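You operate a simulated robot arm through the tools that you are given. There is no shell and no other tool.

Carry out the task below with a simulated robot arm. There is one attempt and no reset: what you move stays moved.

Task
Scrub the lime stain off the drainer and swill it down with the blue jug.
Fine: orange brush first; all the jug's water runs off into the sink; brush and jug go back. Set down upright: orange brush, blue jug. What is to be rubbed or washed off counts as gone when no trace of it is left.

Only the result counts: the job must be done as asked and must still hold three seconds after the hand-in. Knocking over, shifting, dropping, spilling or breaking anything else fails it.

Robot
A 6-joint arm with a two-finger parallel gripper, fixed in place. Base frame: the origin is at the foot of the arm, x ahead of it, y to its left, z up; the work surface is at about z = 90. Readings come in cm, degrees, newtons and seconds.
With the tool pointing down near the work surface it reaches from about 32 to 70 cm from the base axis. Its first joint turns from -166.0 to 166.0 degrees. Payload 4.1 kg.
Tool frame: the origin (TCP) lies between the finger pads and is the grasp point; the fingertips stand 2.3 cm ahead of it; z points along the fingers, y is the line along which they close. The gripper opens to 9.4 cm. The fingers are 3.8 cm wide and 1 cm thick; the gripper's body (5.4 by 9.6 cm) begins 3.9 cm behind the TCP.
Orientation is that of the tool frame in the base frame, as [roll, pitch, yaw] about the fixed x, y, z axes, in that order (R = Rz(yaw) Ry(pitch) Rx(roll)). With the fingers straight down and closing along the base's y, the tool's x points along the base's -x, its y along +y and its z along -z.

Tools
- The arm moves only by the tool play_rows. Its argument "increments" is a list of rows, each a list of 7 numbers: the finger opening in cm, from 0 to 9.4, then the shift along the base's x, y, z in cm, then the turn, a rotation vector about the base's x, y, z in degrees. In form: [[grip, dx, dy, dz, rx, ry, rz], ...]. A call has 1 to 20 rows; each row is the pose to reach, as a shift and turn from the pose commanded when the call began. Each row takes 0.2 s and may step no farther than 5 cm and 8.6 degrees from the row before; otherwise, or with a gripper value out of range, the whole call is refused. Where a pose cannot be reached the arm comes as near as it can. A force on the tool above 40 N (or 10 N above the force at the start of the call, whichever is more), or a blocked arm, ends the call early, and 0.2 s more pass. Each finger travels about 4.5 cm/s and halts on what it meets, pressing with about 28 N; the grip force reading is that of the motor and also rises with nothing between the fingers. The clock runs only during rows and for 0.2 s after the last one: add rows that repeat a pose to give the fingers time. It gives the time, the measured TCP pose, the force on the tool (base axes), the opening and the grip force at its end, in the units of the frame above (readings bear some noise), with the torque about the TCP (base axes, N m) and any sound that the robot's microphone picked up.
- Cameras (640 x 400 px; columns grow to the right, rows downward): "scene" is fixed at [38.47, -49.9, 172.7]; the picture's right is [0.95, -0.32, 0.00], its down [-0.27, -0.79, -0.55] and it looks along [0.18, 0.52, -0.83] (base axes); focal length 308 px, centre (320, 200). "wrist" rides on the gripper at [8.6, 1.6, -7.4] in the tool frame; the picture's right is [-0.18, 0.98, 0.00], its down [-0.58, -0.11, -0.81] and it looks along [-0.79, -0.15, 0.59] (tool axes); focal length 243 px, centre (320, 200). There is no depth. A picture from a camera that has moved, and an enlarged one, comes with that camera's place and axes in the base frame and with its lens. The place of the scene camera against the robot may be out by one fixed shift of up to 1.8 cm in any direction.
- get_image(camera): a new picture of that camera. The clock stands still meanwhile.
- move_column(by): slides the trunk up (or, below 0, down) by that many cm; the arm rides with it, the base frame stays. It gives what a move gives, with no picture.
- enlarge(camera, box): a new picture of the part [left, top, right, bottom] of that camera's present view, enlarged. The clock stands still meanwhile.
- finish_job(): hands the job in; it is judged then, once.

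Nothing tells you positions but the pictures and the camera data. Unless the task says otherwise, let go and move clear before handing in.

The tools are called after ">>>" by a JSON object that holds its "name" and its "arguments". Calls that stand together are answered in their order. play_rows: Moves the arm, as the interface text tells. Its arguments: {"type":"object","properties":{"increments":{"type":"array","items":{"type":"array","items":{"type":"number"}}}},"required":["increments"]} The other tools are called the same way: move_column (by) slides the trunk up or down; get_image (camera) takes a picture; enlarge (camera, box) takes an enlarged picture of a part of a camera's view; finish_job () hands the job in.

At the start:

```text
time: 0.0
tool_pos: [35.54, 8.0, 126.58]
tool_rot: [180.0, 0.1, -180.0]
wrist_force: [0.0, 0.1, 0.4]
ft_torque: [-0.01, 0.01, -0.03]
finger_gap: 9.42
grasp_force: 0.0
trunk travel left (down, up): [-52.5, 6.5]
```

scene: 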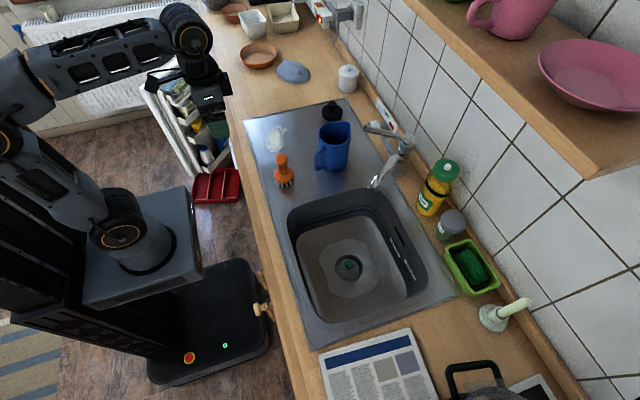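
wrist: 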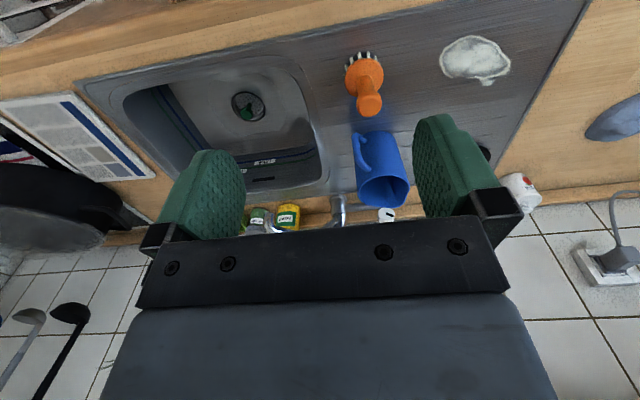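

I see the sink with a drainer on its far-left side: a white lime stain, an orange brush standing on it, and the blue jug. I'll look closer before moving anything.

>>> {"name": "enlarge", "arguments": {"camera": "scene", "box": [230, 90, 430, 215]}}

>>> {"name": "enlarge", "arguments": {"camera": "wrist", "box": [300, 0, 560, 162]}}

>>> {"name": "enlarge", "arguments": {"camera": "scene", "box": [260, 180, 480, 317]}}

```text
3.20 times, centred on (330, 152) of scene
camera zoom: at [38.47, -49.9, 172.7], right [0.95, -0.32, 0.0], down [-0.27, -0.79, -0.55], along [0.18, 0.52, -0.83], focal length 987 px, centre (288, 352)
```

zoom: 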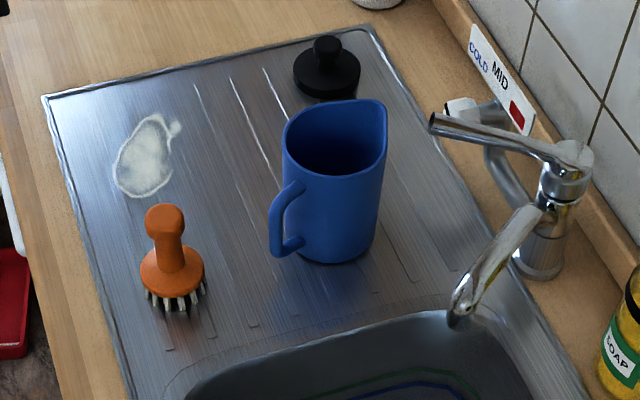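

```text
2.46 times, centred on (430, 81) of wrist
camera zoom: at [26.72, 9.55, 134.02], right [0.18, 0.98, 0.0], down [0.58, -0.11, 0.81], along [0.79, -0.15, -0.59], focal length 597 px, centre (49, 493)
```

zoom: 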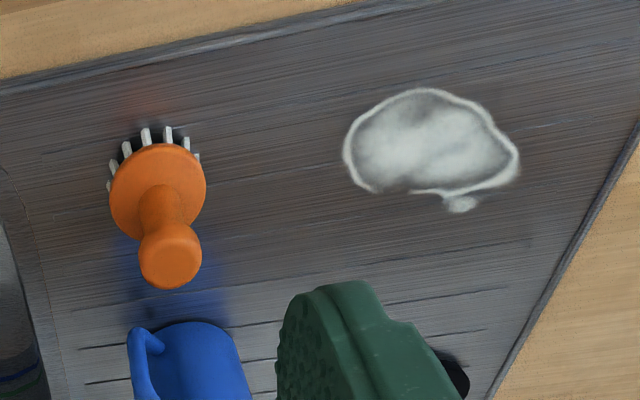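

```text
2.91 times, centred on (370, 248) of scene
camera zoom: at [38.47, -49.9, 172.7], right [0.95, -0.32, 0.0], down [-0.27, -0.79, -0.55], along [0.18, 0.52, -0.83], focal length 898 px, centre (174, 59)
```

zoom: 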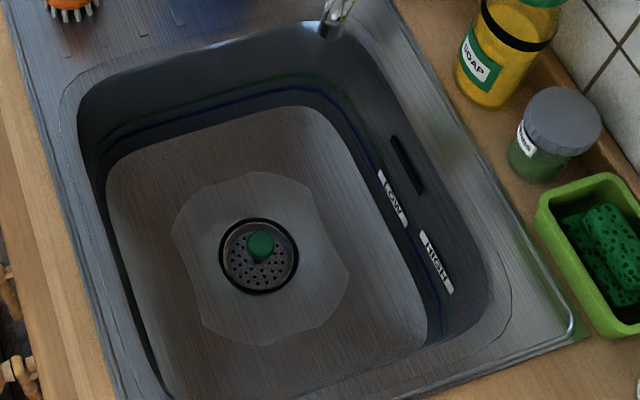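

The brush stands near (48, 13), the stain is around (50, 32), and the jug is near (66, 14). I'll lower the arm a little to get accurate wrist views of them.

>>> {"name": "play_rows", "arguments": {"increments": [[9.4, 0, 1.2, -3.5, 0, 0, 0], [9.4, 0, 2.5, -7, 0, 0, 0], [9.4, 0, 3.7, -10, 0, 0, 0], [9.4, 0, 5, -12, 0, 0, 0], [9.4, 0, 5, -12, 0, 0, 0]]}}

>>> {"name": "get_image", "arguments": {"camera": "wrist"}}

```text
time: 1.2
tool_pos: [35.35, 13.06, 114.59]
tool_rot: [180.0, 0.1, 180.0]
wrist_force: [-0.2, 0.1, 0.2]
ft_torque: [0.03, 0.01, -0.01]
finger_gap: 9.41
grasp_force: 0.0
trunk travel left (down, up): [-52.5, 6.5]
```

```text
taken
camera wrist: at [26.53, 14.6, 121.96], right [0.18, 0.98, 0.0], down [0.58, -0.11, 0.81], along [0.79, -0.15, -0.59], focal length 243 px, centre (320, 200)
```

wrist: 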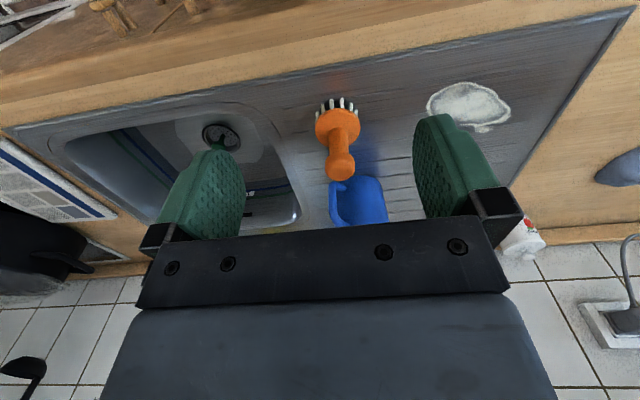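

The brush now shows clearly ahead with the jug behind it. I'll enlarge both.

>>> {"name": "enlarge", "arguments": {"camera": "wrist", "box": [280, 80, 440, 240]}}

>>> {"name": "enlarge", "arguments": {"camera": "scene", "box": [260, 110, 360, 200]}}

```text
2.50 times, centred on (360, 160) of wrist
camera zoom: at [26.53, 14.6, 121.96], right [0.18, 0.98, 0.0], down [0.58, -0.11, 0.81], along [0.79, -0.15, -0.59], focal length 606 px, centre (220, 300)
```

zoom: 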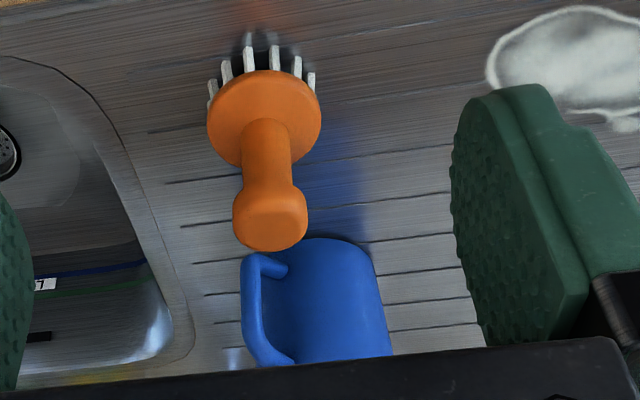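

```text
4.44 times, centred on (310, 155) of scene
camera zoom: at [38.47, -49.9, 172.7], right [0.95, -0.32, 0.0], down [-0.27, -0.79, -0.55], along [0.18, 0.52, -0.83], focal length 1371 px, centre (364, 400)
```

zoom: 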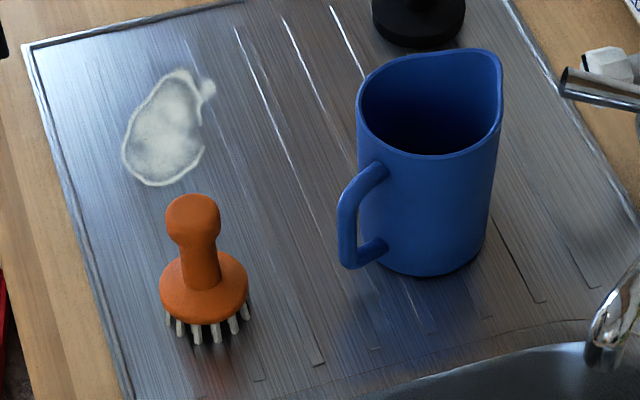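

The handle top triangulates to about (48.4, 13.0, 101). I'll move above it and check alignment before descending.

>>> {"name": "play_rows", "arguments": {"increments": [[9.4, 4.5, 0, -1, 0, 0, 0], [9.4, 9, 0, -2, 0, 0, 0], [9.4, 13, 0, -4, 0, 0, 0], [9.4, 13, 0, -4, 0, 0, 0]]}}

>>> {"name": "get_image", "arguments": {"camera": "wrist"}}

>>> {"name": "enlarge", "arguments": {"camera": "scene", "box": [220, 70, 420, 220]}}

```text
time: 2.2
tool_pos: [48.37, 12.94, 110.44]
tool_rot: [179.9, 0.1, -179.9]
wrist_force: [0.0, 0.2, 0.9]
ft_torque: [-0.01, 0.01, -0.01]
finger_gap: 9.41
grasp_force: 0.1
trunk travel left (down, up): [-52.5, 6.5]
```

```text
taken
camera wrist: at [39.62, 14.5, 117.86], right [0.18, 0.98, 0.0], down [0.58, -0.11, 0.81], along [0.79, -0.15, -0.59], focal length 243 px, centre (320, 200)
```

wrist: 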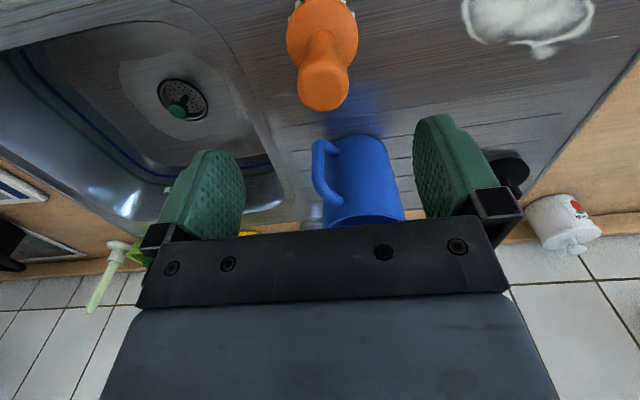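

```text
2.67 times, centred on (320, 145) of scene
camera zoom: at [38.47, -49.9, 172.7], right [0.95, -0.32, 0.0], down [-0.27, -0.79, -0.55], along [0.18, 0.52, -0.83], focal length 823 px, centre (320, 347)
```

zoom: 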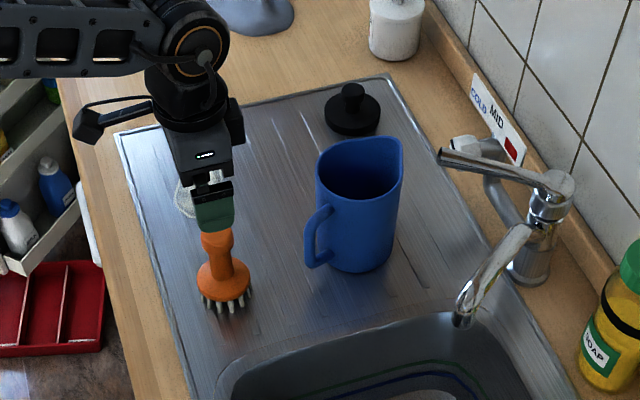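

The brush is centred between the fingers. I'll descend over the handle.

>>> {"name": "play_rows", "arguments": {"increments": [[9.4, 0.15, 0, -4, 0, 0, 0], [9.4, 0.15, 0, -8, 0, 0, 0], [9.4, 0.15, 0, -10, 0, 0, 0], [9.4, 0.15, 0, -12.1, 0, 0, 0], [9.4, 0.15, 0, -12.1, 0, 0, 0]]}}

>>> {"name": "get_image", "arguments": {"camera": "wrist"}}

>>> {"name": "enlarge", "arguments": {"camera": "scene", "box": [240, 110, 340, 210]}}

```text
time: 3.4
tool_pos: [48.61, 12.9, 98.45]
tool_rot: [-180.0, 0.0, 180.0]
wrist_force: [-1.0, 0.3, -0.4]
ft_torque: [-0.01, -0.01, -0.02]
finger_gap: 9.41
grasp_force: 0.0
trunk travel left (down, up): [-52.5, 6.5]
```

```text
taken
camera wrist: at [39.88, 14.48, 105.99], right [0.18, 0.98, 0.0], down [0.58, -0.11, 0.81], along [0.79, -0.15, -0.59], focal length 243 px, centre (320, 200)
```

wrist: 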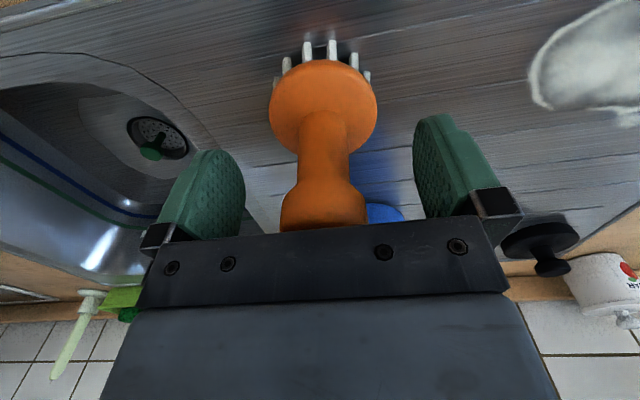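

```text
4.00 times, centred on (290, 160) of scene
camera zoom: at [38.47, -49.9, 172.7], right [0.95, -0.32, 0.0], down [-0.27, -0.79, -0.55], along [0.18, 0.52, -0.83], focal length 1234 px, centre (440, 360)
```

zoom: 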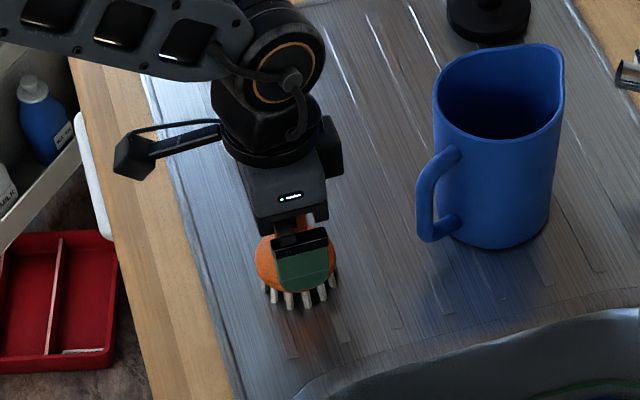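

The fingers straddle the handle; the widest part of the knob is a bit above the TCP. I'll rise about 1 cm so the pads centre on it, then close.

>>> {"name": "play_rows", "arguments": {"increments": [[9.4, 0, 0.1, 1.0, 0, 0, 0], [7, 0, 0.1, 1.0, 0, 0, 0], [5, 0, 0.1, 1.0, 0, 0, 0], [3, 0, 0.1, 1.0, 0, 0, 0], [2, 0, 0.1, 1.0, 0, 0, 0], [2, 0, 0.1, 1.0, 0, 0, 0], [2, 0, 0.1, 1.0, 0, 0, 0]]}}

>>> {"name": "get_image", "arguments": {"camera": "wrist"}}

```text
time: 5.0
tool_pos: [48.65, 12.87, 99.5]
tool_rot: [179.9, 0.0, -179.9]
wrist_force: [1.2, -0.1, -0.5]
ft_torque: [0.0, -0.04, -0.01]
finger_gap: 3.72
grasp_force: 28.4
trunk travel left (down, up): [-52.5, 6.5]
```

```text
taken
camera wrist: at [39.85, 14.64, 106.98], right [0.18, 0.98, 0.0], down [0.58, -0.11, 0.81], along [0.79, -0.15, -0.59], focal length 243 px, centre (320, 200)
```

wrist: 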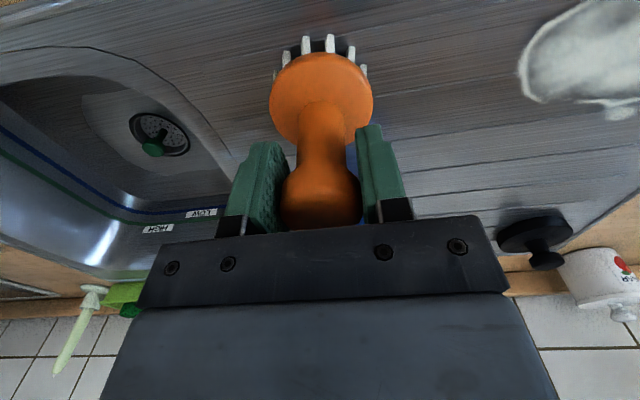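

Grip is firm at 3.7 cm. I'll lift slightly and check that the brush hangs straight.

>>> {"name": "play_rows", "arguments": {"increments": [[2, 0, 0, 1, 0, 0, 0], [2, 0, 0, 3, 0, 0, 0], [2, 0, 0, 5, 0, 0, 0], [2, 0, 0, 5, 0, 0, 0]]}}

>>> {"name": "get_image", "arguments": {"camera": "wrist"}}

>>> {"name": "enlarge", "arguments": {"camera": "scene", "box": [240, 80, 360, 210]}}

```text
time: 6.0
tool_pos: [48.53, 13.1, 104.58]
tool_rot: [-179.9, 0.1, 180.0]
wrist_force: [0.5, 0.3, -1.9]
ft_torque: [0.0, -0.01, 0.0]
finger_gap: 3.69
grasp_force: 27.7
trunk travel left (down, up): [-52.5, 6.5]
```

```text
taken
camera wrist: at [39.8, 14.67, 112.05], right [0.18, 0.98, 0.0], down [0.58, -0.11, 0.81], along [0.79, -0.15, -0.59], focal length 243 px, centre (320, 200)
```

wrist: 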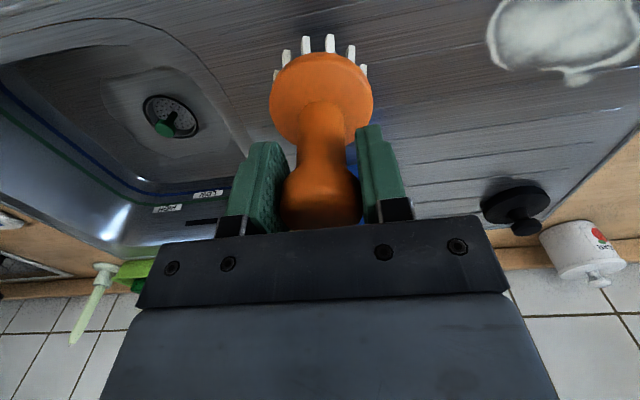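

```text
3.08 times, centred on (300, 145) of scene
camera zoom: at [38.47, -49.9, 172.7], right [0.95, -0.32, 0.0], down [-0.27, -0.79, -0.55], along [0.18, 0.52, -0.83], focal length 949 px, centre (382, 369)
```

zoom: 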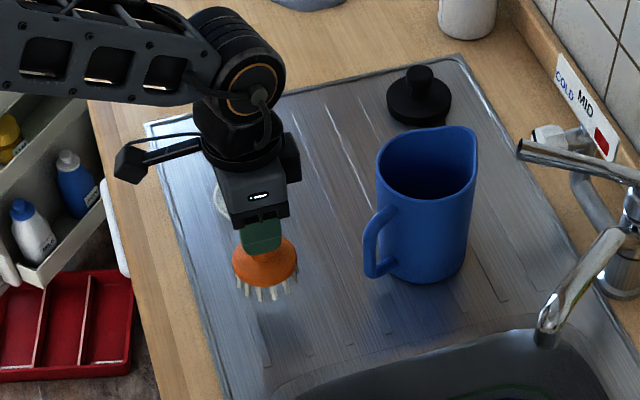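

The brush lifted cleanly and straight. I'll move alongside the stain to measure it precisely.

>>> {"name": "play_rows", "arguments": {"increments": [[2, 0, 4, 1, 0, 0, 0], [2, -1, 8, 2, 0, 0, 0], [2, -2, 12, 3, 0, 0, 0], [2, -2, 12, 3, 0, 0, 0]]}}

>>> {"name": "get_image", "arguments": {"camera": "wrist"}}

```text
time: 7.0
tool_pos: [46.74, 25.18, 107.45]
tool_rot: [180.0, 0.1, -180.0]
wrist_force: [0.2, 0.5, -1.4]
ft_torque: [0.02, 0.0, 0.01]
finger_gap: 3.69
grasp_force: 28.0
trunk travel left (down, up): [-52.5, 6.5]
```

```text
taken
camera wrist: at [37.9, 26.76, 114.84], right [0.18, 0.98, 0.0], down [0.58, -0.11, 0.81], along [0.79, -0.15, -0.59], focal length 243 px, centre (320, 200)
```

wrist: 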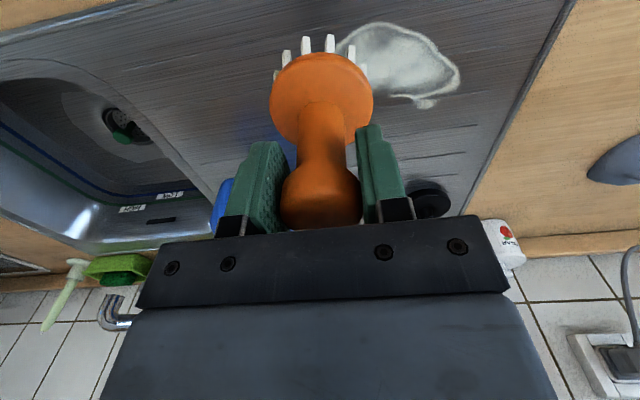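

The stain spans roughly x 46–56, y 26–38.5. I'll move the brush above its middle and lower it almost to contact.

>>> {"name": "play_rows", "arguments": {"increments": [[2, 2, 4, -1, 0, 0, 0], [2, 3.8, 7.2, -3, 0, 0, 0], [2, 3.8, 7.2, -6, 0, 0, 0], [2, 3.8, 7.2, -7.3, 0, 0, 0], [2, 3.8, 7.2, -7.6, 0, 0, 0], [2, 3.8, 7.2, -7.6, 0, 0, 0]]}}

```text
time: 8.4
tool_pos: [50.52, 32.28, 100.06]
tool_rot: [180.0, -0.1, 180.0]
wrist_force: [0.5, 0.0, -1.0]
ft_torque: [0.0, 0.03, 0.03]
finger_gap: 3.69
grasp_force: 28.1
trunk travel left (down, up): [-52.5, 6.5]
```

Not yet in contact. I'll lower in small steps until I feel the surface.

>>> {"name": "play_rows", "arguments": {"increments": [[2, 0, 0, -0.2, 0, 0, 0], [2, 0, 0, -0.4, 0, 0, 0], [2, 0, 0, -0.4, 0, 0, 0]]}}

>>> {"name": "play_rows", "arguments": {"increments": [[2, 0, 0, -0.15, 0, 0, 0], [2, 0, 0, -0.15, 0, 0, 0]]}}

>>> {"name": "play_rows", "arguments": {"increments": [[2, 0, 0, -0.15, 0, 0, 0], [2, 0, 0, -0.15, 0, 0, 0]]}}

```text
time: 9.2
tool_pos: [50.4, 32.27, 99.62]
tool_rot: [180.0, 0.1, 179.9]
wrist_force: [0.4, 1.1, -0.7]
ft_torque: [0.0, 0.01, 0.05]
finger_gap: 3.68
grasp_force: 28.2
trunk travel left (down, up): [-52.5, 6.5]
```

```text
time: 9.8
tool_pos: [50.48, 32.26, 99.49]
tool_rot: [179.8, 0.1, -180.0]
wrist_force: [0.8, 0.1, 7.5]
ft_torque: [-0.07, 0.09, 0.01]
finger_gap: 3.69
grasp_force: 28.1
trunk travel left (down, up): [-52.5, 6.5]
```

```text
time: 10.4
tool_pos: [50.42, 32.27, 99.52]
tool_rot: [179.8, 0.3, 179.9]
wrist_force: [1.5, 0.7, 21.1]
ft_torque: [-0.2, -0.06, -0.05]
finger_gap: 3.69
grasp_force: 28.4
trunk travel left (down, up): [-52.5, 6.5]
```

Contact comes at a commanded z of about 99.4, and pressing deeper raises the force steeply. I'll ease to a light ~10 N press and scrub along y, which the grip resists best.

>>> {"name": "play_rows", "arguments": {"increments": [[2, 0, 0, 0.1, 0, 0, 0], [2, 0, 1.5, 0.1, 0, 0, 0], [2, 0, 3, 0.1, 0, 0, 0], [2, 0, 4.5, 0.1, 0, 0, 0], [2, 0, 6, 0.1, 0, 0, 0], [2, 0, 4, 0.1, 0, 0, 0], [2, 0, 2, 0.1, 0, 0, 0], [2, 0, 0, 0.1, 0, 0, 0], [2, 0, -2, 0.1, 0, 0, 0], [2, 0, -4, 0.1, 0, 0, 0], [2, 0, -6.5, 0.1, 0, 0, 0]]}}

>>> {"name": "get_image", "arguments": {"camera": "wrist"}}

>>> {"name": "enlarge", "arguments": {"camera": "scene", "box": [230, 80, 350, 210]}}

```text
time: 12.8
tool_pos: [50.37, 25.86, 99.39]
tool_rot: [180.0, 0.1, -180.0]
wrist_force: [1.2, 3.1, 21.0]
ft_torque: [0.21, -0.08, -0.03]
finger_gap: 3.68
grasp_force: 28.1
trunk travel left (down, up): [-52.5, 6.5]
```

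```text
taken
camera wrist: at [41.62, 27.41, 106.74], right [0.18, 0.98, 0.0], down [0.58, -0.11, 0.81], along [0.79, -0.15, -0.59], focal length 243 px, centre (320, 200)
```

wrist: 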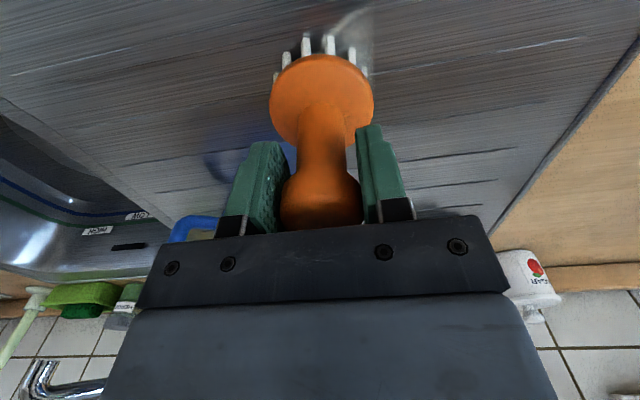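

```text
3.08 times, centred on (290, 145) of scene
camera zoom: at [38.47, -49.9, 172.7], right [0.95, -0.32, 0.0], down [-0.27, -0.79, -0.55], along [0.18, 0.52, -0.83], focal length 949 px, centre (412, 369)
```

zoom: 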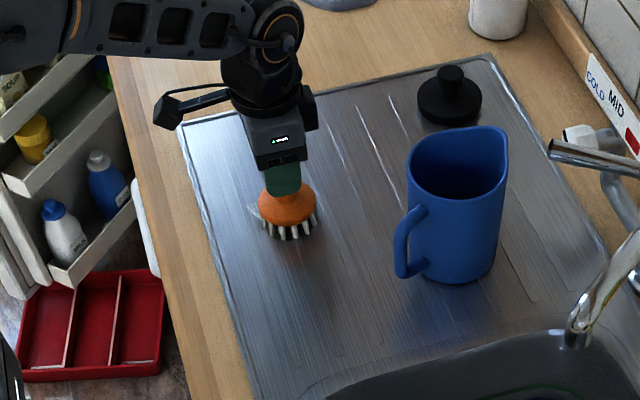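

The stain comes off readily where the brush passed. I'll continue with lines on either side, lifting slightly for the sideways shifts.

>>> {"name": "play_rows", "arguments": {"increments": [[2, 0, 0, 0.4, 0, 0, 0], [2, -2.5, 0, 0.4, 0, 0, 0], [2, -2.5, 0, 0.04, 0, 0, 0], [2, -2.5, 2, 0.04, 0, 0, 0], [2, -2.5, 4, 0.04, 0, 0, 0], [2, -2.5, 6, 0.04, 0, 0, 0], [2, -2.5, 8, 0.04, 0, 0, 0], [2, -2.5, 10, 0.04, 0, 0, 0], [2, -2.5, 12.5, 0.04, 0, 0, 0], [2, -2.5, 12.5, 0.4, 0, 0, 0], [2, 2.5, 12.5, 0.4, 0, 0, 0], [2, 2.5, 12.5, 0.04, 0, 0, 0], [2, 2.5, 10, 0.04, 0, 0, 0], [2, 2.5, 8, 0.04, 0, 0, 0], [2, 2.5, 6, 0.04, 0, 0, 0], [2, 2.5, 4, 0.04, 0, 0, 0], [2, 2.5, 2, 0.04, 0, 0, 0], [2, 2.5, 0, 0.04, 0, 0, 0]]}}

```text
time: 16.6
tool_pos: [53.07, 25.65, 99.29]
tool_rot: [180.0, 0.1, 179.9]
wrist_force: [0.1, -1.7, 3.5]
ft_torque: [-0.15, -0.06, -0.07]
finger_gap: 3.7
grasp_force: 27.8
trunk travel left (down, up): [-52.5, 6.5]
```

>>> {"name": "play_rows", "arguments": {"increments": [[2, 0, 0, 0.5, 0, 0, 0], [2, 0, -2, 4, 0, 0, 0], [2, -3, -4, 7, 0, 0, 0], [2, -3, -4, 7, 0, 0, 0]]}}

>>> {"name": "get_image", "arguments": {"camera": "wrist"}}

>>> {"name": "enlarge", "arguments": {"camera": "scene", "box": [230, 80, 350, 210]}}

```text
time: 17.6
tool_pos: [49.83, 21.55, 106.57]
tool_rot: [179.9, 0.0, 180.0]
wrist_force: [-0.7, -0.2, -1.0]
ft_torque: [0.01, 0.02, -0.01]
finger_gap: 3.7
grasp_force: 28.4
trunk travel left (down, up): [-52.5, 6.5]
```

```text
taken
camera wrist: at [41.13, 23.21, 113.93], right [0.18, 0.98, 0.0], down [0.58, -0.11, 0.81], along [0.79, -0.15, -0.59], focal length 243 px, centre (320, 200)
```

wrist: 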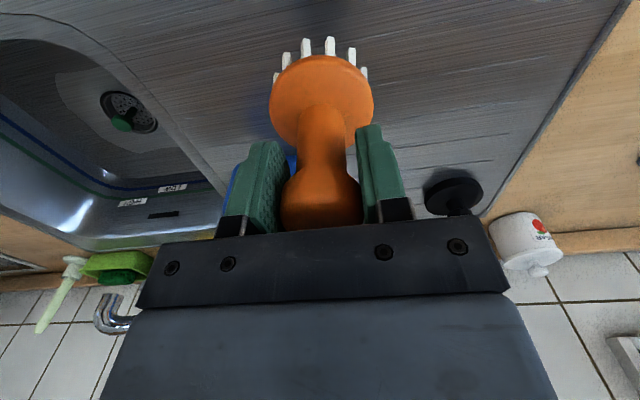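

```text
3.08 times, centred on (290, 145) of scene
camera zoom: at [38.47, -49.9, 172.7], right [0.95, -0.32, 0.0], down [-0.27, -0.79, -0.55], along [0.18, 0.52, -0.83], focal length 949 px, centre (412, 369)
```

zoom: 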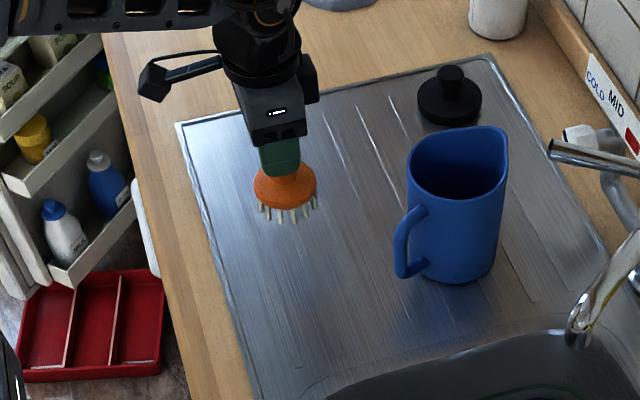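

The stain area looks nearly clean. I'll back away towards the robot to see the whole patch unobstructed.

>>> {"name": "play_rows", "arguments": {"increments": [[2, -3, -3, 2, 0, 0, 0], [2, -6, -5, 4, 0, 0, 0], [2, -9, -7, 6, 0, 0, 0], [2, -9, -7, 6, 0, 0, 0]]}}

>>> {"name": "enlarge", "arguments": {"camera": "wrist", "box": [360, 0, 620, 180]}}

>>> {"name": "enlarge", "arguments": {"camera": "scene", "box": [230, 90, 330, 170]}}

```text
time: 18.6
tool_pos: [41.19, 14.8, 112.47]
tool_rot: [-179.9, 0.1, 180.0]
wrist_force: [-0.2, -0.8, 0.2]
ft_torque: [0.02, 0.0, -0.02]
finger_gap: 3.71
grasp_force: 28.5
trunk travel left (down, up): [-52.5, 6.5]
```

```text
2.22 times, centred on (490, 90) of wrist
camera zoom: at [32.29, 16.37, 119.88], right [0.18, 0.98, 0.0], down [0.58, -0.11, 0.81], along [0.79, -0.15, -0.59], focal length 539 px, centre (-58, 444)
```

zoom: 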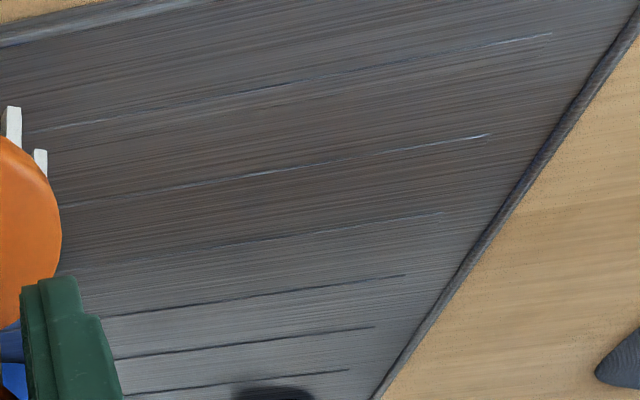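

```text
5.00 times, centred on (280, 130) of scene
camera zoom: at [38.47, -49.9, 172.7], right [0.95, -0.32, 0.0], down [-0.27, -0.79, -0.55], along [0.18, 0.52, -0.83], focal length 1543 px, centre (520, 550)
```

zoom: 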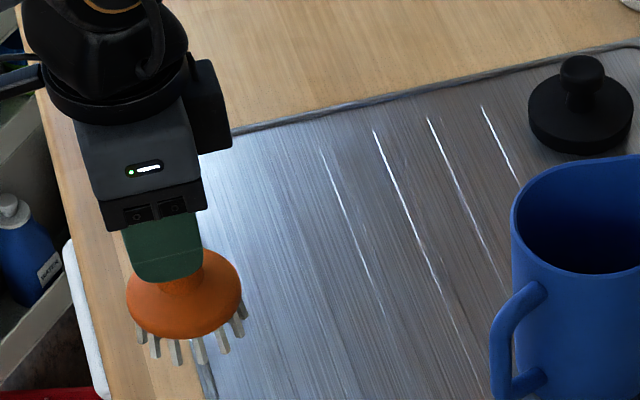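

No trace is visible, but I'll make one more pass at slightly different offsets to cover the edges of the patch for certain.

>>> {"name": "play_rows", "arguments": {"increments": [[2, 2, 4, -1, 0, 0, 0], [2, 4, 8, -3, 0, 0, 0], [2, 5.5, 10.7, -6, 0, 0, 0], [2, 5.5, 10.7, -10, 0, 0, 0], [2, 5.5, 10.7, -12.4, 0, 0, 0], [2, 5.5, 10.7, -13.0, 0, 0, 0], [2, 5.5, 13, -13.0, 0, 0, 0], [2, 5.5, 15.5, -13.0, 0, 0, 0], [2, 5.5, 18, -13.0, 0, 0, 0], [2, 5.5, 20.5, -13.0, 0, 0, 0], [2, 5.5, 23, -13.0, 0, 0, 0], [2, 5.5, 24.5, -13.0, 0, 0, 0], [2, 5.5, 24.5, -12.6, 0, 0, 0], [2, 8.2, 24.5, -12.6, 0, 0, 0], [2, 8.2, 24.5, -13.0, 0, 0, 0], [2, 8.2, 22, -13.0, 0, 0, 0], [2, 8.2, 19.5, -13.0, 0, 0, 0], [2, 8.2, 17, -13.0, 0, 0, 0], [2, 8.2, 14, -13.0, 0, 0, 0], [2, 8.2, 11, -13.0, 0, 0, 0]]}}

```text
time: 22.8
tool_pos: [49.03, 25.75, 99.33]
tool_rot: [180.0, 0.1, -179.9]
wrist_force: [0.2, -0.2, 9.5]
ft_torque: [-0.16, 0.02, -0.04]
finger_gap: 3.69
grasp_force: 27.9
trunk travel left (down, up): [-52.5, 6.5]
```

>>> {"name": "play_rows", "arguments": {"increments": [[2, 0, 0, 0.4, 0, 0, 0], [2, 2.8, 0, 0.4, 0, 0, 0], [2, 2.8, 0, 0, 0, 0, 0], [2, 2.8, 2.5, 0, 0, 0, 0], [2, 2.8, 5, 0, 0, 0, 0], [2, 2.8, 7.5, 0, 0, 0, 0], [2, 2.8, 10, 0, 0, 0, 0], [2, 2.8, 13.5, 0, 0, 0, 0], [2, 2.8, 13.5, 0.4, 0, 0, 0], [2, 5.4, 12.5, 0.4, 0, 0, 0], [2, 5.4, 12.5, 0, 0, 0, 0], [2, 5.4, 10, 0, 0, 0, 0], [2, 5.4, 7.5, 0, 0, 0, 0], [2, 5.4, 5, 0, 0, 0, 0], [2, 5.4, 2.5, 0, 0, 0, 0], [2, 5.4, 0, 0, 0, 0, 0], [2, 5.4, 0, 0.5, 0, 0, 0], [2, 3.5, 0, 4, 0, 0, 0], [2, 1, -2, 6, 0, 0, 0]]}}

>>> {"name": "get_image", "arguments": {"camera": "wrist"}}

>>> {"name": "enlarge", "arguments": {"camera": "scene", "box": [230, 80, 350, 210]}}

```text
time: 26.8
tool_pos: [50.22, 23.72, 105.43]
tool_rot: [-180.0, 0.1, 179.9]
wrist_force: [-0.5, 0.3, -1.1]
ft_torque: [0.02, 0.02, -0.02]
finger_gap: 3.7
grasp_force: 28.0
trunk travel left (down, up): [-52.5, 6.5]
```

```text
taken
camera wrist: at [41.43, 25.43, 112.86], right [0.18, 0.98, 0.0], down [0.58, -0.11, 0.81], along [0.79, -0.15, -0.59], focal length 243 px, centre (320, 200)
```

wrist: 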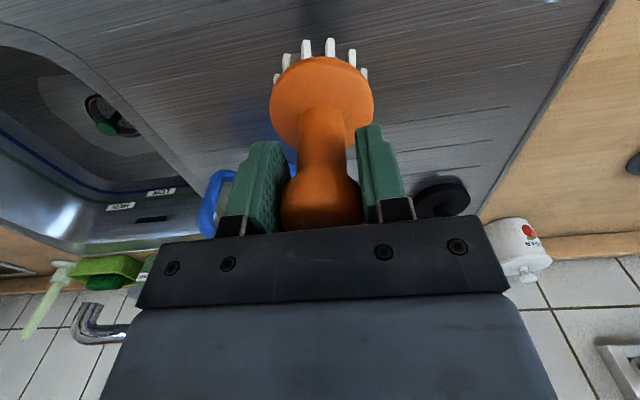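

```text
3.08 times, centred on (290, 145) of scene
camera zoom: at [38.47, -49.9, 172.7], right [0.95, -0.32, 0.0], down [-0.27, -0.79, -0.55], along [0.18, 0.52, -0.83], focal length 949 px, centre (412, 369)
```

zoom: 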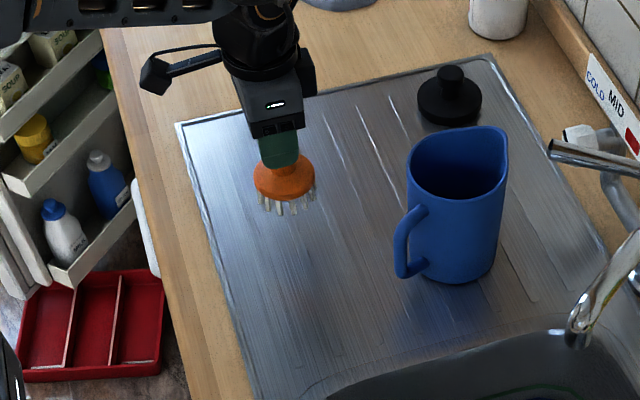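

The patch is clean. The jug's handle faces back towards the brush's spot, so the horizontal grip I need for pouring would hit the brush there. I'll park the brush upright on the bare counter left of the drainer, near (43.5, 51), and put it back afterwards.

>>> {"name": "play_rows", "arguments": {"increments": [[2, -1, 4.5, 1, 0, 0, 0], [2, -2, 9, 1, 0, 0, 0], [2, -3, 13.5, 1, 0, 0, 0], [2, -4, 18, 1, 0, 0, 0], [2, -5, 22.5, 1, 0, 0, 0], [2, -6.7, 27, 1, 0, 0, 0], [2, -6.7, 27.2, -1, 0, 0, 0], [2, -6.7, 27.2, -1, 0, 0, 0]]}}

>>> {"name": "get_image", "arguments": {"camera": "wrist"}}

>>> {"name": "get_image", "arguments": {"camera": "scene"}}

```text
time: 28.6
tool_pos: [43.55, 51.05, 104.16]
tool_rot: [179.9, -0.1, 180.0]
wrist_force: [0.3, 0.4, -0.5]
ft_torque: [0.01, 0.01, 0.02]
finger_gap: 3.69
grasp_force: 27.9
trunk travel left (down, up): [-52.5, 6.5]
```

```text
taken
camera wrist: at [34.84, 52.74, 111.76], right [0.18, 0.98, 0.0], down [0.58, -0.11, 0.81], along [0.79, -0.15, -0.59], focal length 243 px, centre (320, 200)
```

wrist: 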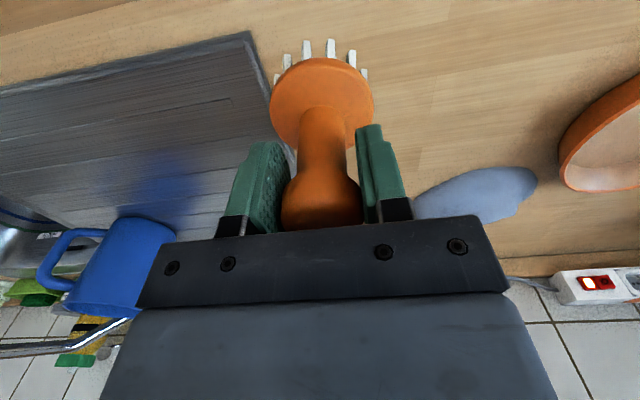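

```text
taken
```

scene: 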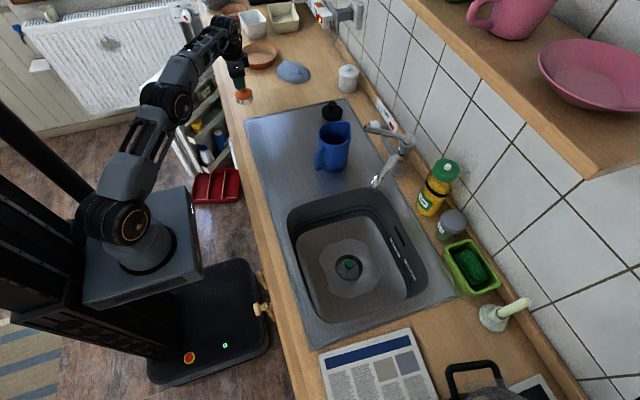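

The spot is bare wood, clear of the bowl and the drainer edge. I'll lower the brush gently onto it.

>>> {"name": "play_rows", "arguments": {"increments": [[2, 0, 0, -2, 0, 0, 0], [2, 0, 0, -3.5, 0, 0, 0], [2, 0, 0, -4.4, 0, 0, 0], [2, 0, 0, -4.6, 0, 0, 0], [2, 0, 0, -4.6, 0, 0, 0]]}}

>>> {"name": "play_rows", "arguments": {"increments": [[2, 0, 0, -0.2, 0, 0, 0], [2, 0, 0, -0.2, 0, 0, 0]]}}

>>> {"name": "play_rows", "arguments": {"increments": [[2, 0, 0, -0.15, 0, 0, 0], [2, 0, 0, -0.15, 0, 0, 0]]}}

```text
time: 29.8
tool_pos: [43.39, 51.02, 99.64]
tool_rot: [179.9, 0.0, 180.0]
wrist_force: [0.3, 0.4, -0.4]
ft_torque: [0.0, 0.02, -0.01]
finger_gap: 3.69
grasp_force: 28.4
trunk travel left (down, up): [-52.5, 6.5]
```

```text
time: 30.4
tool_pos: [43.47, 51.07, 99.45]
tool_rot: [-180.0, 0.0, -180.0]
wrist_force: [0.7, 0.3, -0.7]
ft_torque: [0.0, 0.01, -0.01]
finger_gap: 3.69
grasp_force: 28.0
trunk travel left (down, up): [-52.5, 6.5]
```

```text
time: 31.0
tool_pos: [43.43, 50.97, 99.35]
tool_rot: [180.0, 0.0, 180.0]
wrist_force: [0.6, 0.7, -0.3]
ft_torque: [0.01, -0.01, 0.03]
finger_gap: 3.73
grasp_force: 28.0
trunk travel left (down, up): [-52.5, 6.5]
```

>>> {"name": "play_rows", "arguments": {"increments": [[2, 0, 0, -0.15, 0, 0, 0], [2, 0, 0, -0.15, 0, 0, 0]]}}

>>> {"name": "play_rows", "arguments": {"increments": [[2, 0, 0, -0.1, 0, 0, 0], [2, 0, 0, -0.1, 0, 0, 0]]}}

>>> {"name": "play_rows", "arguments": {"increments": [[2, 0, 0, -0.1, 0, 0, 0], [2, 0, 0, -0.1, 0, 0, 0]]}}

```text
time: 31.6
tool_pos: [43.46, 50.98, 99.29]
tool_rot: [-179.9, 0.0, 180.0]
wrist_force: [0.2, -0.7, -0.8]
ft_torque: [-0.01, -0.04, 0.01]
finger_gap: 3.7
grasp_force: 28.0
trunk travel left (down, up): [-52.5, 6.5]
```

```text
time: 32.2
tool_pos: [43.45, 50.99, 99.15]
tool_rot: [-180.0, -0.1, 180.0]
wrist_force: [-0.2, -0.2, -0.2]
ft_torque: [0.01, 0.0, 0.0]
finger_gap: 3.69
grasp_force: 28.1
trunk travel left (down, up): [-52.5, 6.5]
```

```text
time: 32.8
tool_pos: [43.44, 50.96, 99.02]
tool_rot: [179.9, 0.1, 179.9]
wrist_force: [-0.4, 0.2, -0.6]
ft_torque: [0.03, 0.0, -0.01]
finger_gap: 3.7
grasp_force: 27.7
trunk travel left (down, up): [-52.5, 6.5]
```

The counter is a little lower than the drainer; I'll keep stepping down.

>>> {"name": "play_rows", "arguments": {"increments": [[2, 0, 0, -0.1, 0, 0, 0], [2, 0, 0, -0.1, 0, 0, 0]]}}

>>> {"name": "play_rows", "arguments": {"increments": [[2, 0, 0, -0.1, 0, 0, 0], [2, 0, 0, -0.1, 0, 0, 0]]}}

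>>> {"name": "enlarge", "arguments": {"camera": "wrist", "box": [220, 20, 420, 145]}}

```text
time: 33.4
tool_pos: [43.55, 50.99, 99.04]
tool_rot: [180.0, 0.0, -180.0]
wrist_force: [-0.3, -0.7, 1.7]
ft_torque: [-0.06, -0.07, -0.04]
finger_gap: 3.71
grasp_force: 28.4
trunk travel left (down, up): [-52.5, 6.5]
```

```text
time: 34.0
tool_pos: [43.37, 50.9, 99.02]
tool_rot: [179.9, 0.0, 179.9]
wrist_force: [-0.9, 1.8, 6.5]
ft_torque: [-0.07, -0.09, 0.04]
finger_gap: 3.71
grasp_force: 27.8
trunk travel left (down, up): [-52.5, 6.5]
```

```text
3.20 times, centred on (320, 82) of wrist
camera zoom: at [34.66, 52.57, 106.39], right [0.18, 0.98, 0.0], down [0.58, -0.11, 0.81], along [0.79, -0.15, -0.59], focal length 776 px, centre (320, 576)
```

zoom: 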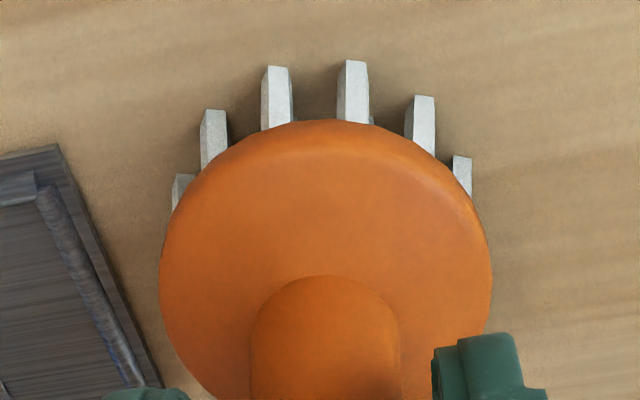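

The brush stands on the counter (6.5 N contact at commanded z ≈ 98.85). I'll ease off, open, and rise straight up.

>>> {"name": "play_rows", "arguments": {"increments": [[2, 0, 0, 0.07, 0, 0, 0], [3.7, 0, 0, 0.07, 0, 0, 0], [5, 0, 0, 0.07, 0, 0, 0], [6.5, 0, 0, 0.07, 0, 0, 0], [8, 0, 0, 0.07, 0, 0, 0], [8, 0, 0, 0.07, 0, 0, 0], [8, 0, 0, 2, 0, 0, 0], [8, 0, 0, 5, 0, 0, 0], [8, 0, 0, 9, 0, 0, 0], [8, 0, 0, 12, 0, 0, 0]]}}

>>> {"name": "get_image", "arguments": {"camera": "wrist"}}

>>> {"name": "enlarge", "arguments": {"camera": "wrist", "box": [0, 120, 240, 270]}}

```text
time: 36.2
tool_pos: [42.87, 50.15, 110.75]
tool_rot: [-179.9, -0.1, 179.9]
wrist_force: [0.3, 0.2, 0.2]
ft_torque: [-0.01, 0.02, -0.02]
finger_gap: 7.99
grasp_force: 0.1
out of reach, approached as far as the arm can: row 10
trunk travel left (down, up): [-52.5, 6.5]
```

```text
taken
camera wrist: at [34.17, 51.63, 118.17], right [0.18, 0.98, 0.0], down [0.58, -0.11, 0.81], along [0.79, -0.15, -0.59], focal length 243 px, centre (320, 200)
```

wrist: 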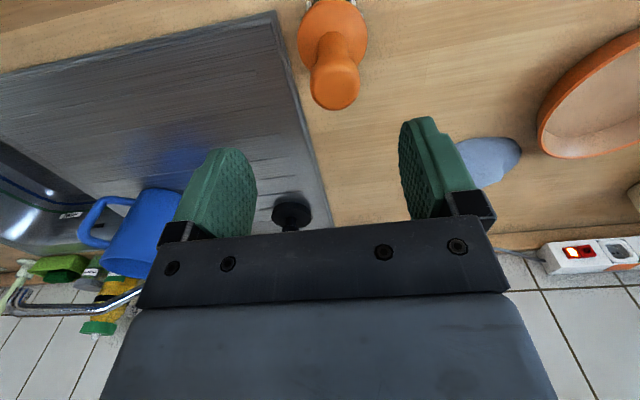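

```text
2.67 times, centred on (120, 195) of wrist
camera zoom: at [34.17, 51.63, 118.17], right [0.18, 0.98, 0.0], down [0.58, -0.11, 0.81], along [0.79, -0.15, -0.59], focal length 647 px, centre (853, 213)
```

zoom: 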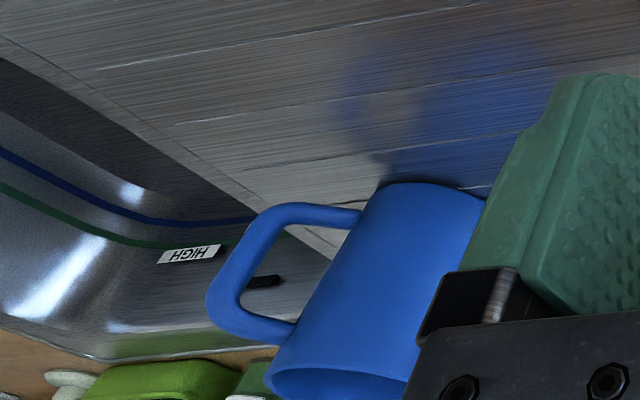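

The brush stands upright on the counter. Now I'll take several wrist views of the jug to locate its handle accurately.

>>> {"name": "play_rows", "arguments": {"increments": [[8, 0, -4.5, 0, 0, 0, 0], [8, 1, -9, 0.5, 0, 0, 0], [8, 2, -13.5, 1, 0, 0, 0], [8, 3, -18, 1.2, 0, 0, 0], [8, 4, -22.5, 1.2, 0, 0, 0], [8, 5, -27, 1.2, 0, 0, 0], [8, 6, -30, 1.2, 0, 0, 0], [8, 6, -30, 1.2, 0, 0, 0]]}}

>>> {"name": "get_image", "arguments": {"camera": "wrist"}}

>>> {"name": "enlarge", "arguments": {"camera": "scene", "box": [290, 100, 390, 200]}}

```text
time: 38.0
tool_pos: [47.61, 45.29, 112.75]
tool_rot: [-179.8, -0.1, -180.0]
wrist_force: [-0.8, 0.4, 0.9]
ft_torque: [0.0, -0.01, 0.01]
finger_gap: 7.97
grasp_force: 0.1
out of reach, approached as far as the arm can: row 1, 2, 3, 4, 5, 6, 7, 8
trunk travel left (down, up): [-52.5, 6.5]
```

```text
taken
camera wrist: at [38.81, 46.93, 120.3], right [0.18, 0.98, 0.0], down [0.58, -0.11, 0.81], along [0.79, -0.15, -0.59], focal length 243 px, centre (320, 200)
```

wrist: 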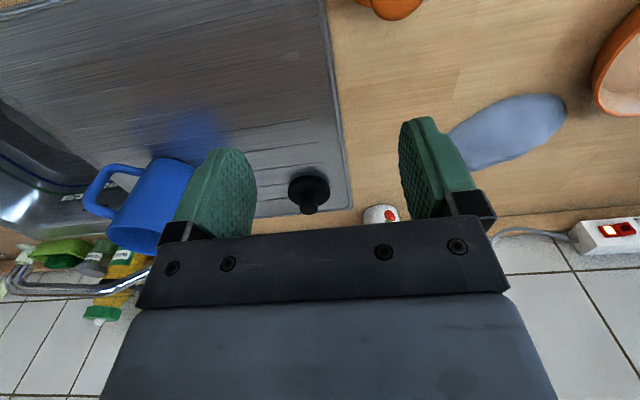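

```text
4.00 times, centred on (340, 150) of scene
camera zoom: at [38.47, -49.9, 172.7], right [0.95, -0.32, 0.0], down [-0.27, -0.79, -0.55], along [0.18, 0.52, -0.83], focal length 1234 px, centre (240, 400)
```

zoom: 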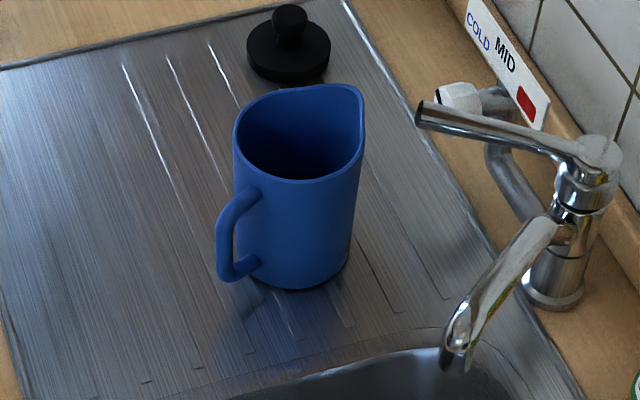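

The arm got stuck at its reach boundary. I'll test with a small inward move to see where the command reference now stands.

>>> {"name": "play_rows", "arguments": {"increments": [[8, -0.5, -0.5, -0.5, 0, 0, 0], [8, -0.5, -0.5, -0.5, 0, 0, 0]]}}

```text
time: 38.6
tool_pos: [47.48, 45.59, 112.69]
tool_rot: [-180.0, -0.1, 180.0]
wrist_force: [0.2, -0.5, 0.1]
ft_torque: [0.0, 0.04, 0.01]
finger_gap: 8.01
grasp_force: 0.1
out of reach, approached as far as the arm can: row 1, 2
trunk travel left (down, up): [-52.5, 6.5]
```

>>> {"name": "play_rows", "arguments": {"increments": [[8, 0, 0, -3, 0, 0, 0], [8, -2, -2, -5, 0, 0, 0], [8, -2, -2, -5, 0, 0, 0]]}}

```text
time: 39.4
tool_pos: [47.98, 46.31, 109.61]
tool_rot: [-179.9, -0.1, -180.0]
wrist_force: [1.0, -0.6, 0.1]
ft_torque: [0.01, 0.01, 0.01]
finger_gap: 8.0
grasp_force: 0.1
out of reach, approached as far as the arm can: row 1, 2, 3
trunk travel left (down, up): [-52.5, 6.5]
```

>>> {"name": "play_rows", "arguments": {"increments": [[8, -3, -3, 0, 0, 0, 0], [8, -6, -6, 0, 0, 0, 0], [8, -9, -9, 0, 0, 0, 0], [8, -12, -12, 0, 0, 0, 0], [8, -12, -12, 0, 0, 0, 0], [8, -12, -12, 0, 0, 0, 0]]}}

```text
time: 40.8
tool_pos: [47.65, 46.26, 110.91]
tool_rot: [180.0, 0.0, 179.9]
wrist_force: [0.0, -0.5, -0.2]
ft_torque: [-0.03, 0.02, -0.01]
finger_gap: 8.02
grasp_force: 0.0
out of reach, approached as far as the arm can: row 1, 2, 3, 4, 5, 6
trunk travel left (down, up): [-52.5, 6.5]
```

>>> {"name": "get_image", "arguments": {"camera": "scene"}}

```text
taken
```

scene: 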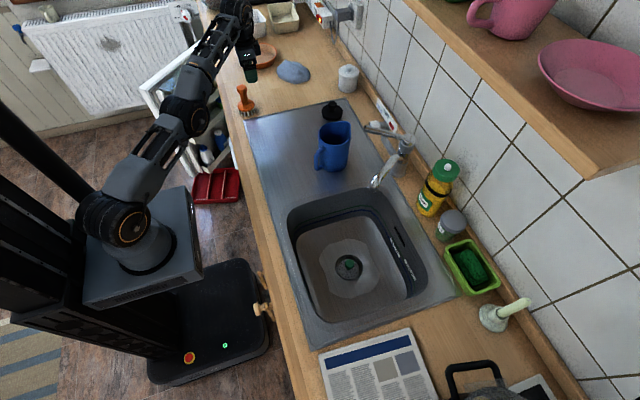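

The arm is stretched straight, so the motion solver is stuck at a singular pose. I'll try a pure downward move, which should bend the elbow, with the fingers narrowed to stay clear of the brush.

>>> {"name": "play_rows", "arguments": {"increments": [[6, 0, 0, -2, 0, 0, 0], [4, 0, 0, -4, 0, 0, 0], [4, 0, 0, -6, 0, 0, 0], [4, 0, 0, -6, 0, 0, 0]]}}

```text
time: 41.8
tool_pos: [48.78, 47.21, 104.82]
tool_rot: [-179.9, 0.0, 180.0]
wrist_force: [0.2, 0.0, -0.4]
ft_torque: [-0.01, -0.02, -0.02]
finger_gap: 4.02
grasp_force: 0.0
out of reach, approached as far as the arm can: row 1, 2, 3, 4
trunk travel left (down, up): [-52.5, 6.5]
```

>>> {"name": "play_rows", "arguments": {"increments": [[4, 0, 0, 4, 0, 0, 0], [4, 0, 0, 8, 0, 0, 0], [4, 0, 0, 12, 0, 0, 0], [4, 0, 0, 16, 0, 0, 0], [4, 0, 0, 16, 0, 0, 0]]}}

```text
time: 43.0
tool_pos: [46.12, 44.44, 117.73]
tool_rot: [-180.0, 0.0, -180.0]
wrist_force: [-0.3, -0.3, -0.1]
ft_torque: [-0.02, 0.0, -0.04]
finger_gap: 4.03
grasp_force: 0.0
out of reach, approached as far as the arm can: row 1, 2, 3, 4, 5
trunk travel left (down, up): [-52.5, 6.5]
```

Still pinned on the straight-arm boundary. Next I'll try tilting the tool outward, which forces the wrist inward and should break the singular pose.

>>> {"name": "play_rows", "arguments": {"increments": [[4, 0, 0, 0, 5.5, -5.8, 0], [4, 0, 0, 0, 11, -11.6, 0], [4, 0, 0, 0, 16.5, -17.3, 0], [4, 0, 0, 0, 16.5, -17.3, 0]]}}

```text
time: 44.0
tool_pos: [46.17, 44.34, 117.94]
tool_rot: [162.9, 17.1, 177.4]
wrist_force: [0.2, -0.3, -0.6]
ft_torque: [0.02, -0.02, 0.01]
finger_gap: 3.97
grasp_force: 0.1
trunk travel left (down, up): [-52.5, 6.5]
```

That worked: the elbow bent and the pose is reachable again. I'll move inward, then restore the tool to vertical.

>>> {"name": "play_rows", "arguments": {"increments": [[4, -3, -3, 0, 0, 0, 0], [4, -6, -6, 0, 0, 0, 0], [4, -8, -9, 0, 0, 0, 0], [4, -8, -12, 0, -5.5, 5.8, 0], [4, -8, -16, 0, -11, 11.6, 0], [4, -8, -19, 0, -16.5, 17.3, 0], [4, -8, -19, 0, -16.5, 17.3, 0]]}}

```text
time: 45.6
tool_pos: [37.85, 25.34, 117.75]
tool_rot: [-179.9, 0.0, -180.0]
wrist_force: [-0.1, -0.1, 0.2]
ft_torque: [-0.01, 0.02, 0.02]
finger_gap: 3.97
grasp_force: 0.0
trunk travel left (down, up): [-52.5, 6.5]
```

Free again. I'll now view the jug from a couple of places at safe radius.

>>> {"name": "play_rows", "arguments": {"increments": [[6, 3, -2, -1, 0, 0, 0], [6, 6, -4, -3, 0, 0, 0], [6, 9, -6, -5, 0, 0, 0], [6, 9, -6, -5, 0, 0, 0]]}}

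>>> {"name": "enlarge", "arguments": {"camera": "wrist", "box": [180, 60, 420, 240]}}

>>> {"name": "get_image", "arguments": {"camera": "wrist"}}

```text
time: 46.6
tool_pos: [47.28, 19.59, 112.82]
tool_rot: [180.0, 0.0, -180.0]
wrist_force: [0.3, -0.7, -0.3]
ft_torque: [0.02, 0.02, 0.05]
finger_gap: 5.99
grasp_force: 0.1
trunk travel left (down, up): [-52.5, 6.5]
```

```text
2.22 times, centred on (300, 150) of wrist
camera zoom: at [38.51, 21.14, 120.31], right [0.18, 0.98, 0.0], down [0.58, -0.11, 0.81], along [0.79, -0.15, -0.59], focal length 539 px, centre (364, 311)
```

zoom: 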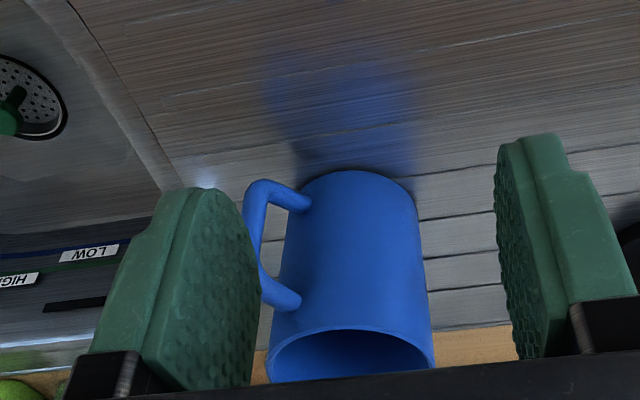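

```text
taken
camera wrist: at [38.51, 21.14, 120.31], right [0.18, 0.98, 0.0], down [0.58, -0.11, 0.81], along [0.79, -0.15, -0.59], focal length 243 px, centre (320, 200)
```

wrist: 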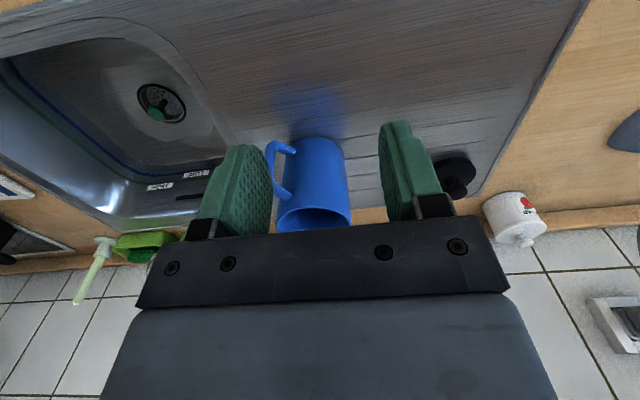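

The jug's axis triangulates to about (66.7, 15.4). Its handle bar is near (60, 10.7), spanning z ≈ 94.5–101, and faces about 215°. Before choosing the grip orientation I want to see how the arm's wrist is laid out.

>>> {"name": "enlarge", "arguments": {"camera": "scene", "box": [0, 0, 300, 300]}}

>>> {"name": "enlarge", "arguments": {"camera": "scene", "box": [180, 0, 400, 200]}}

```text
1.33 times, centred on (150, 150) of scene
camera zoom: at [38.47, -49.9, 172.7], right [0.95, -0.32, 0.0], down [-0.27, -0.79, -0.55], along [0.18, 0.52, -0.83], focal length 411 px, centre (547, 267)
```

zoom: 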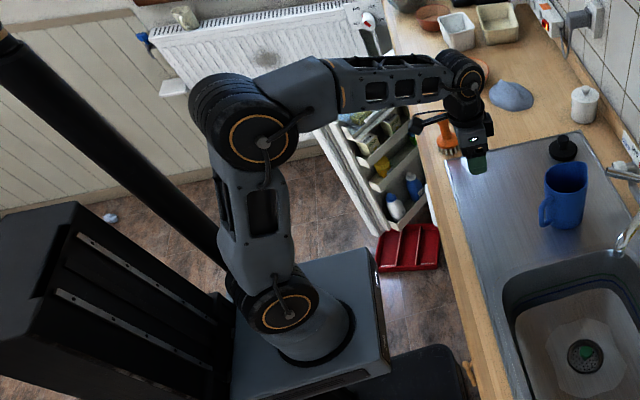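

```text
2.00 times, centred on (290, 100) of scene
camera zoom: at [38.47, -49.9, 172.7], right [0.95, -0.32, 0.0], down [-0.27, -0.79, -0.55], along [0.18, 0.52, -0.83], focal length 617 px, centre (380, 400)
```

zoom: 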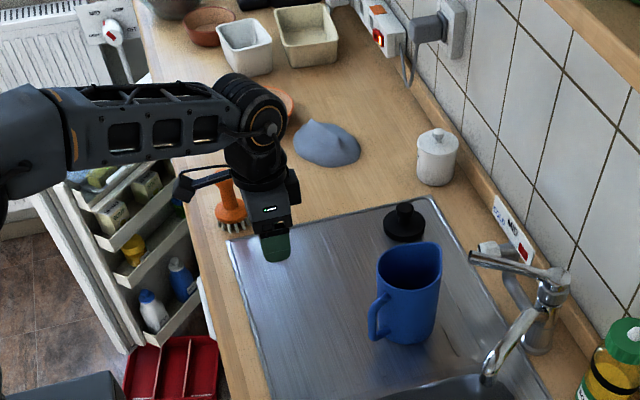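

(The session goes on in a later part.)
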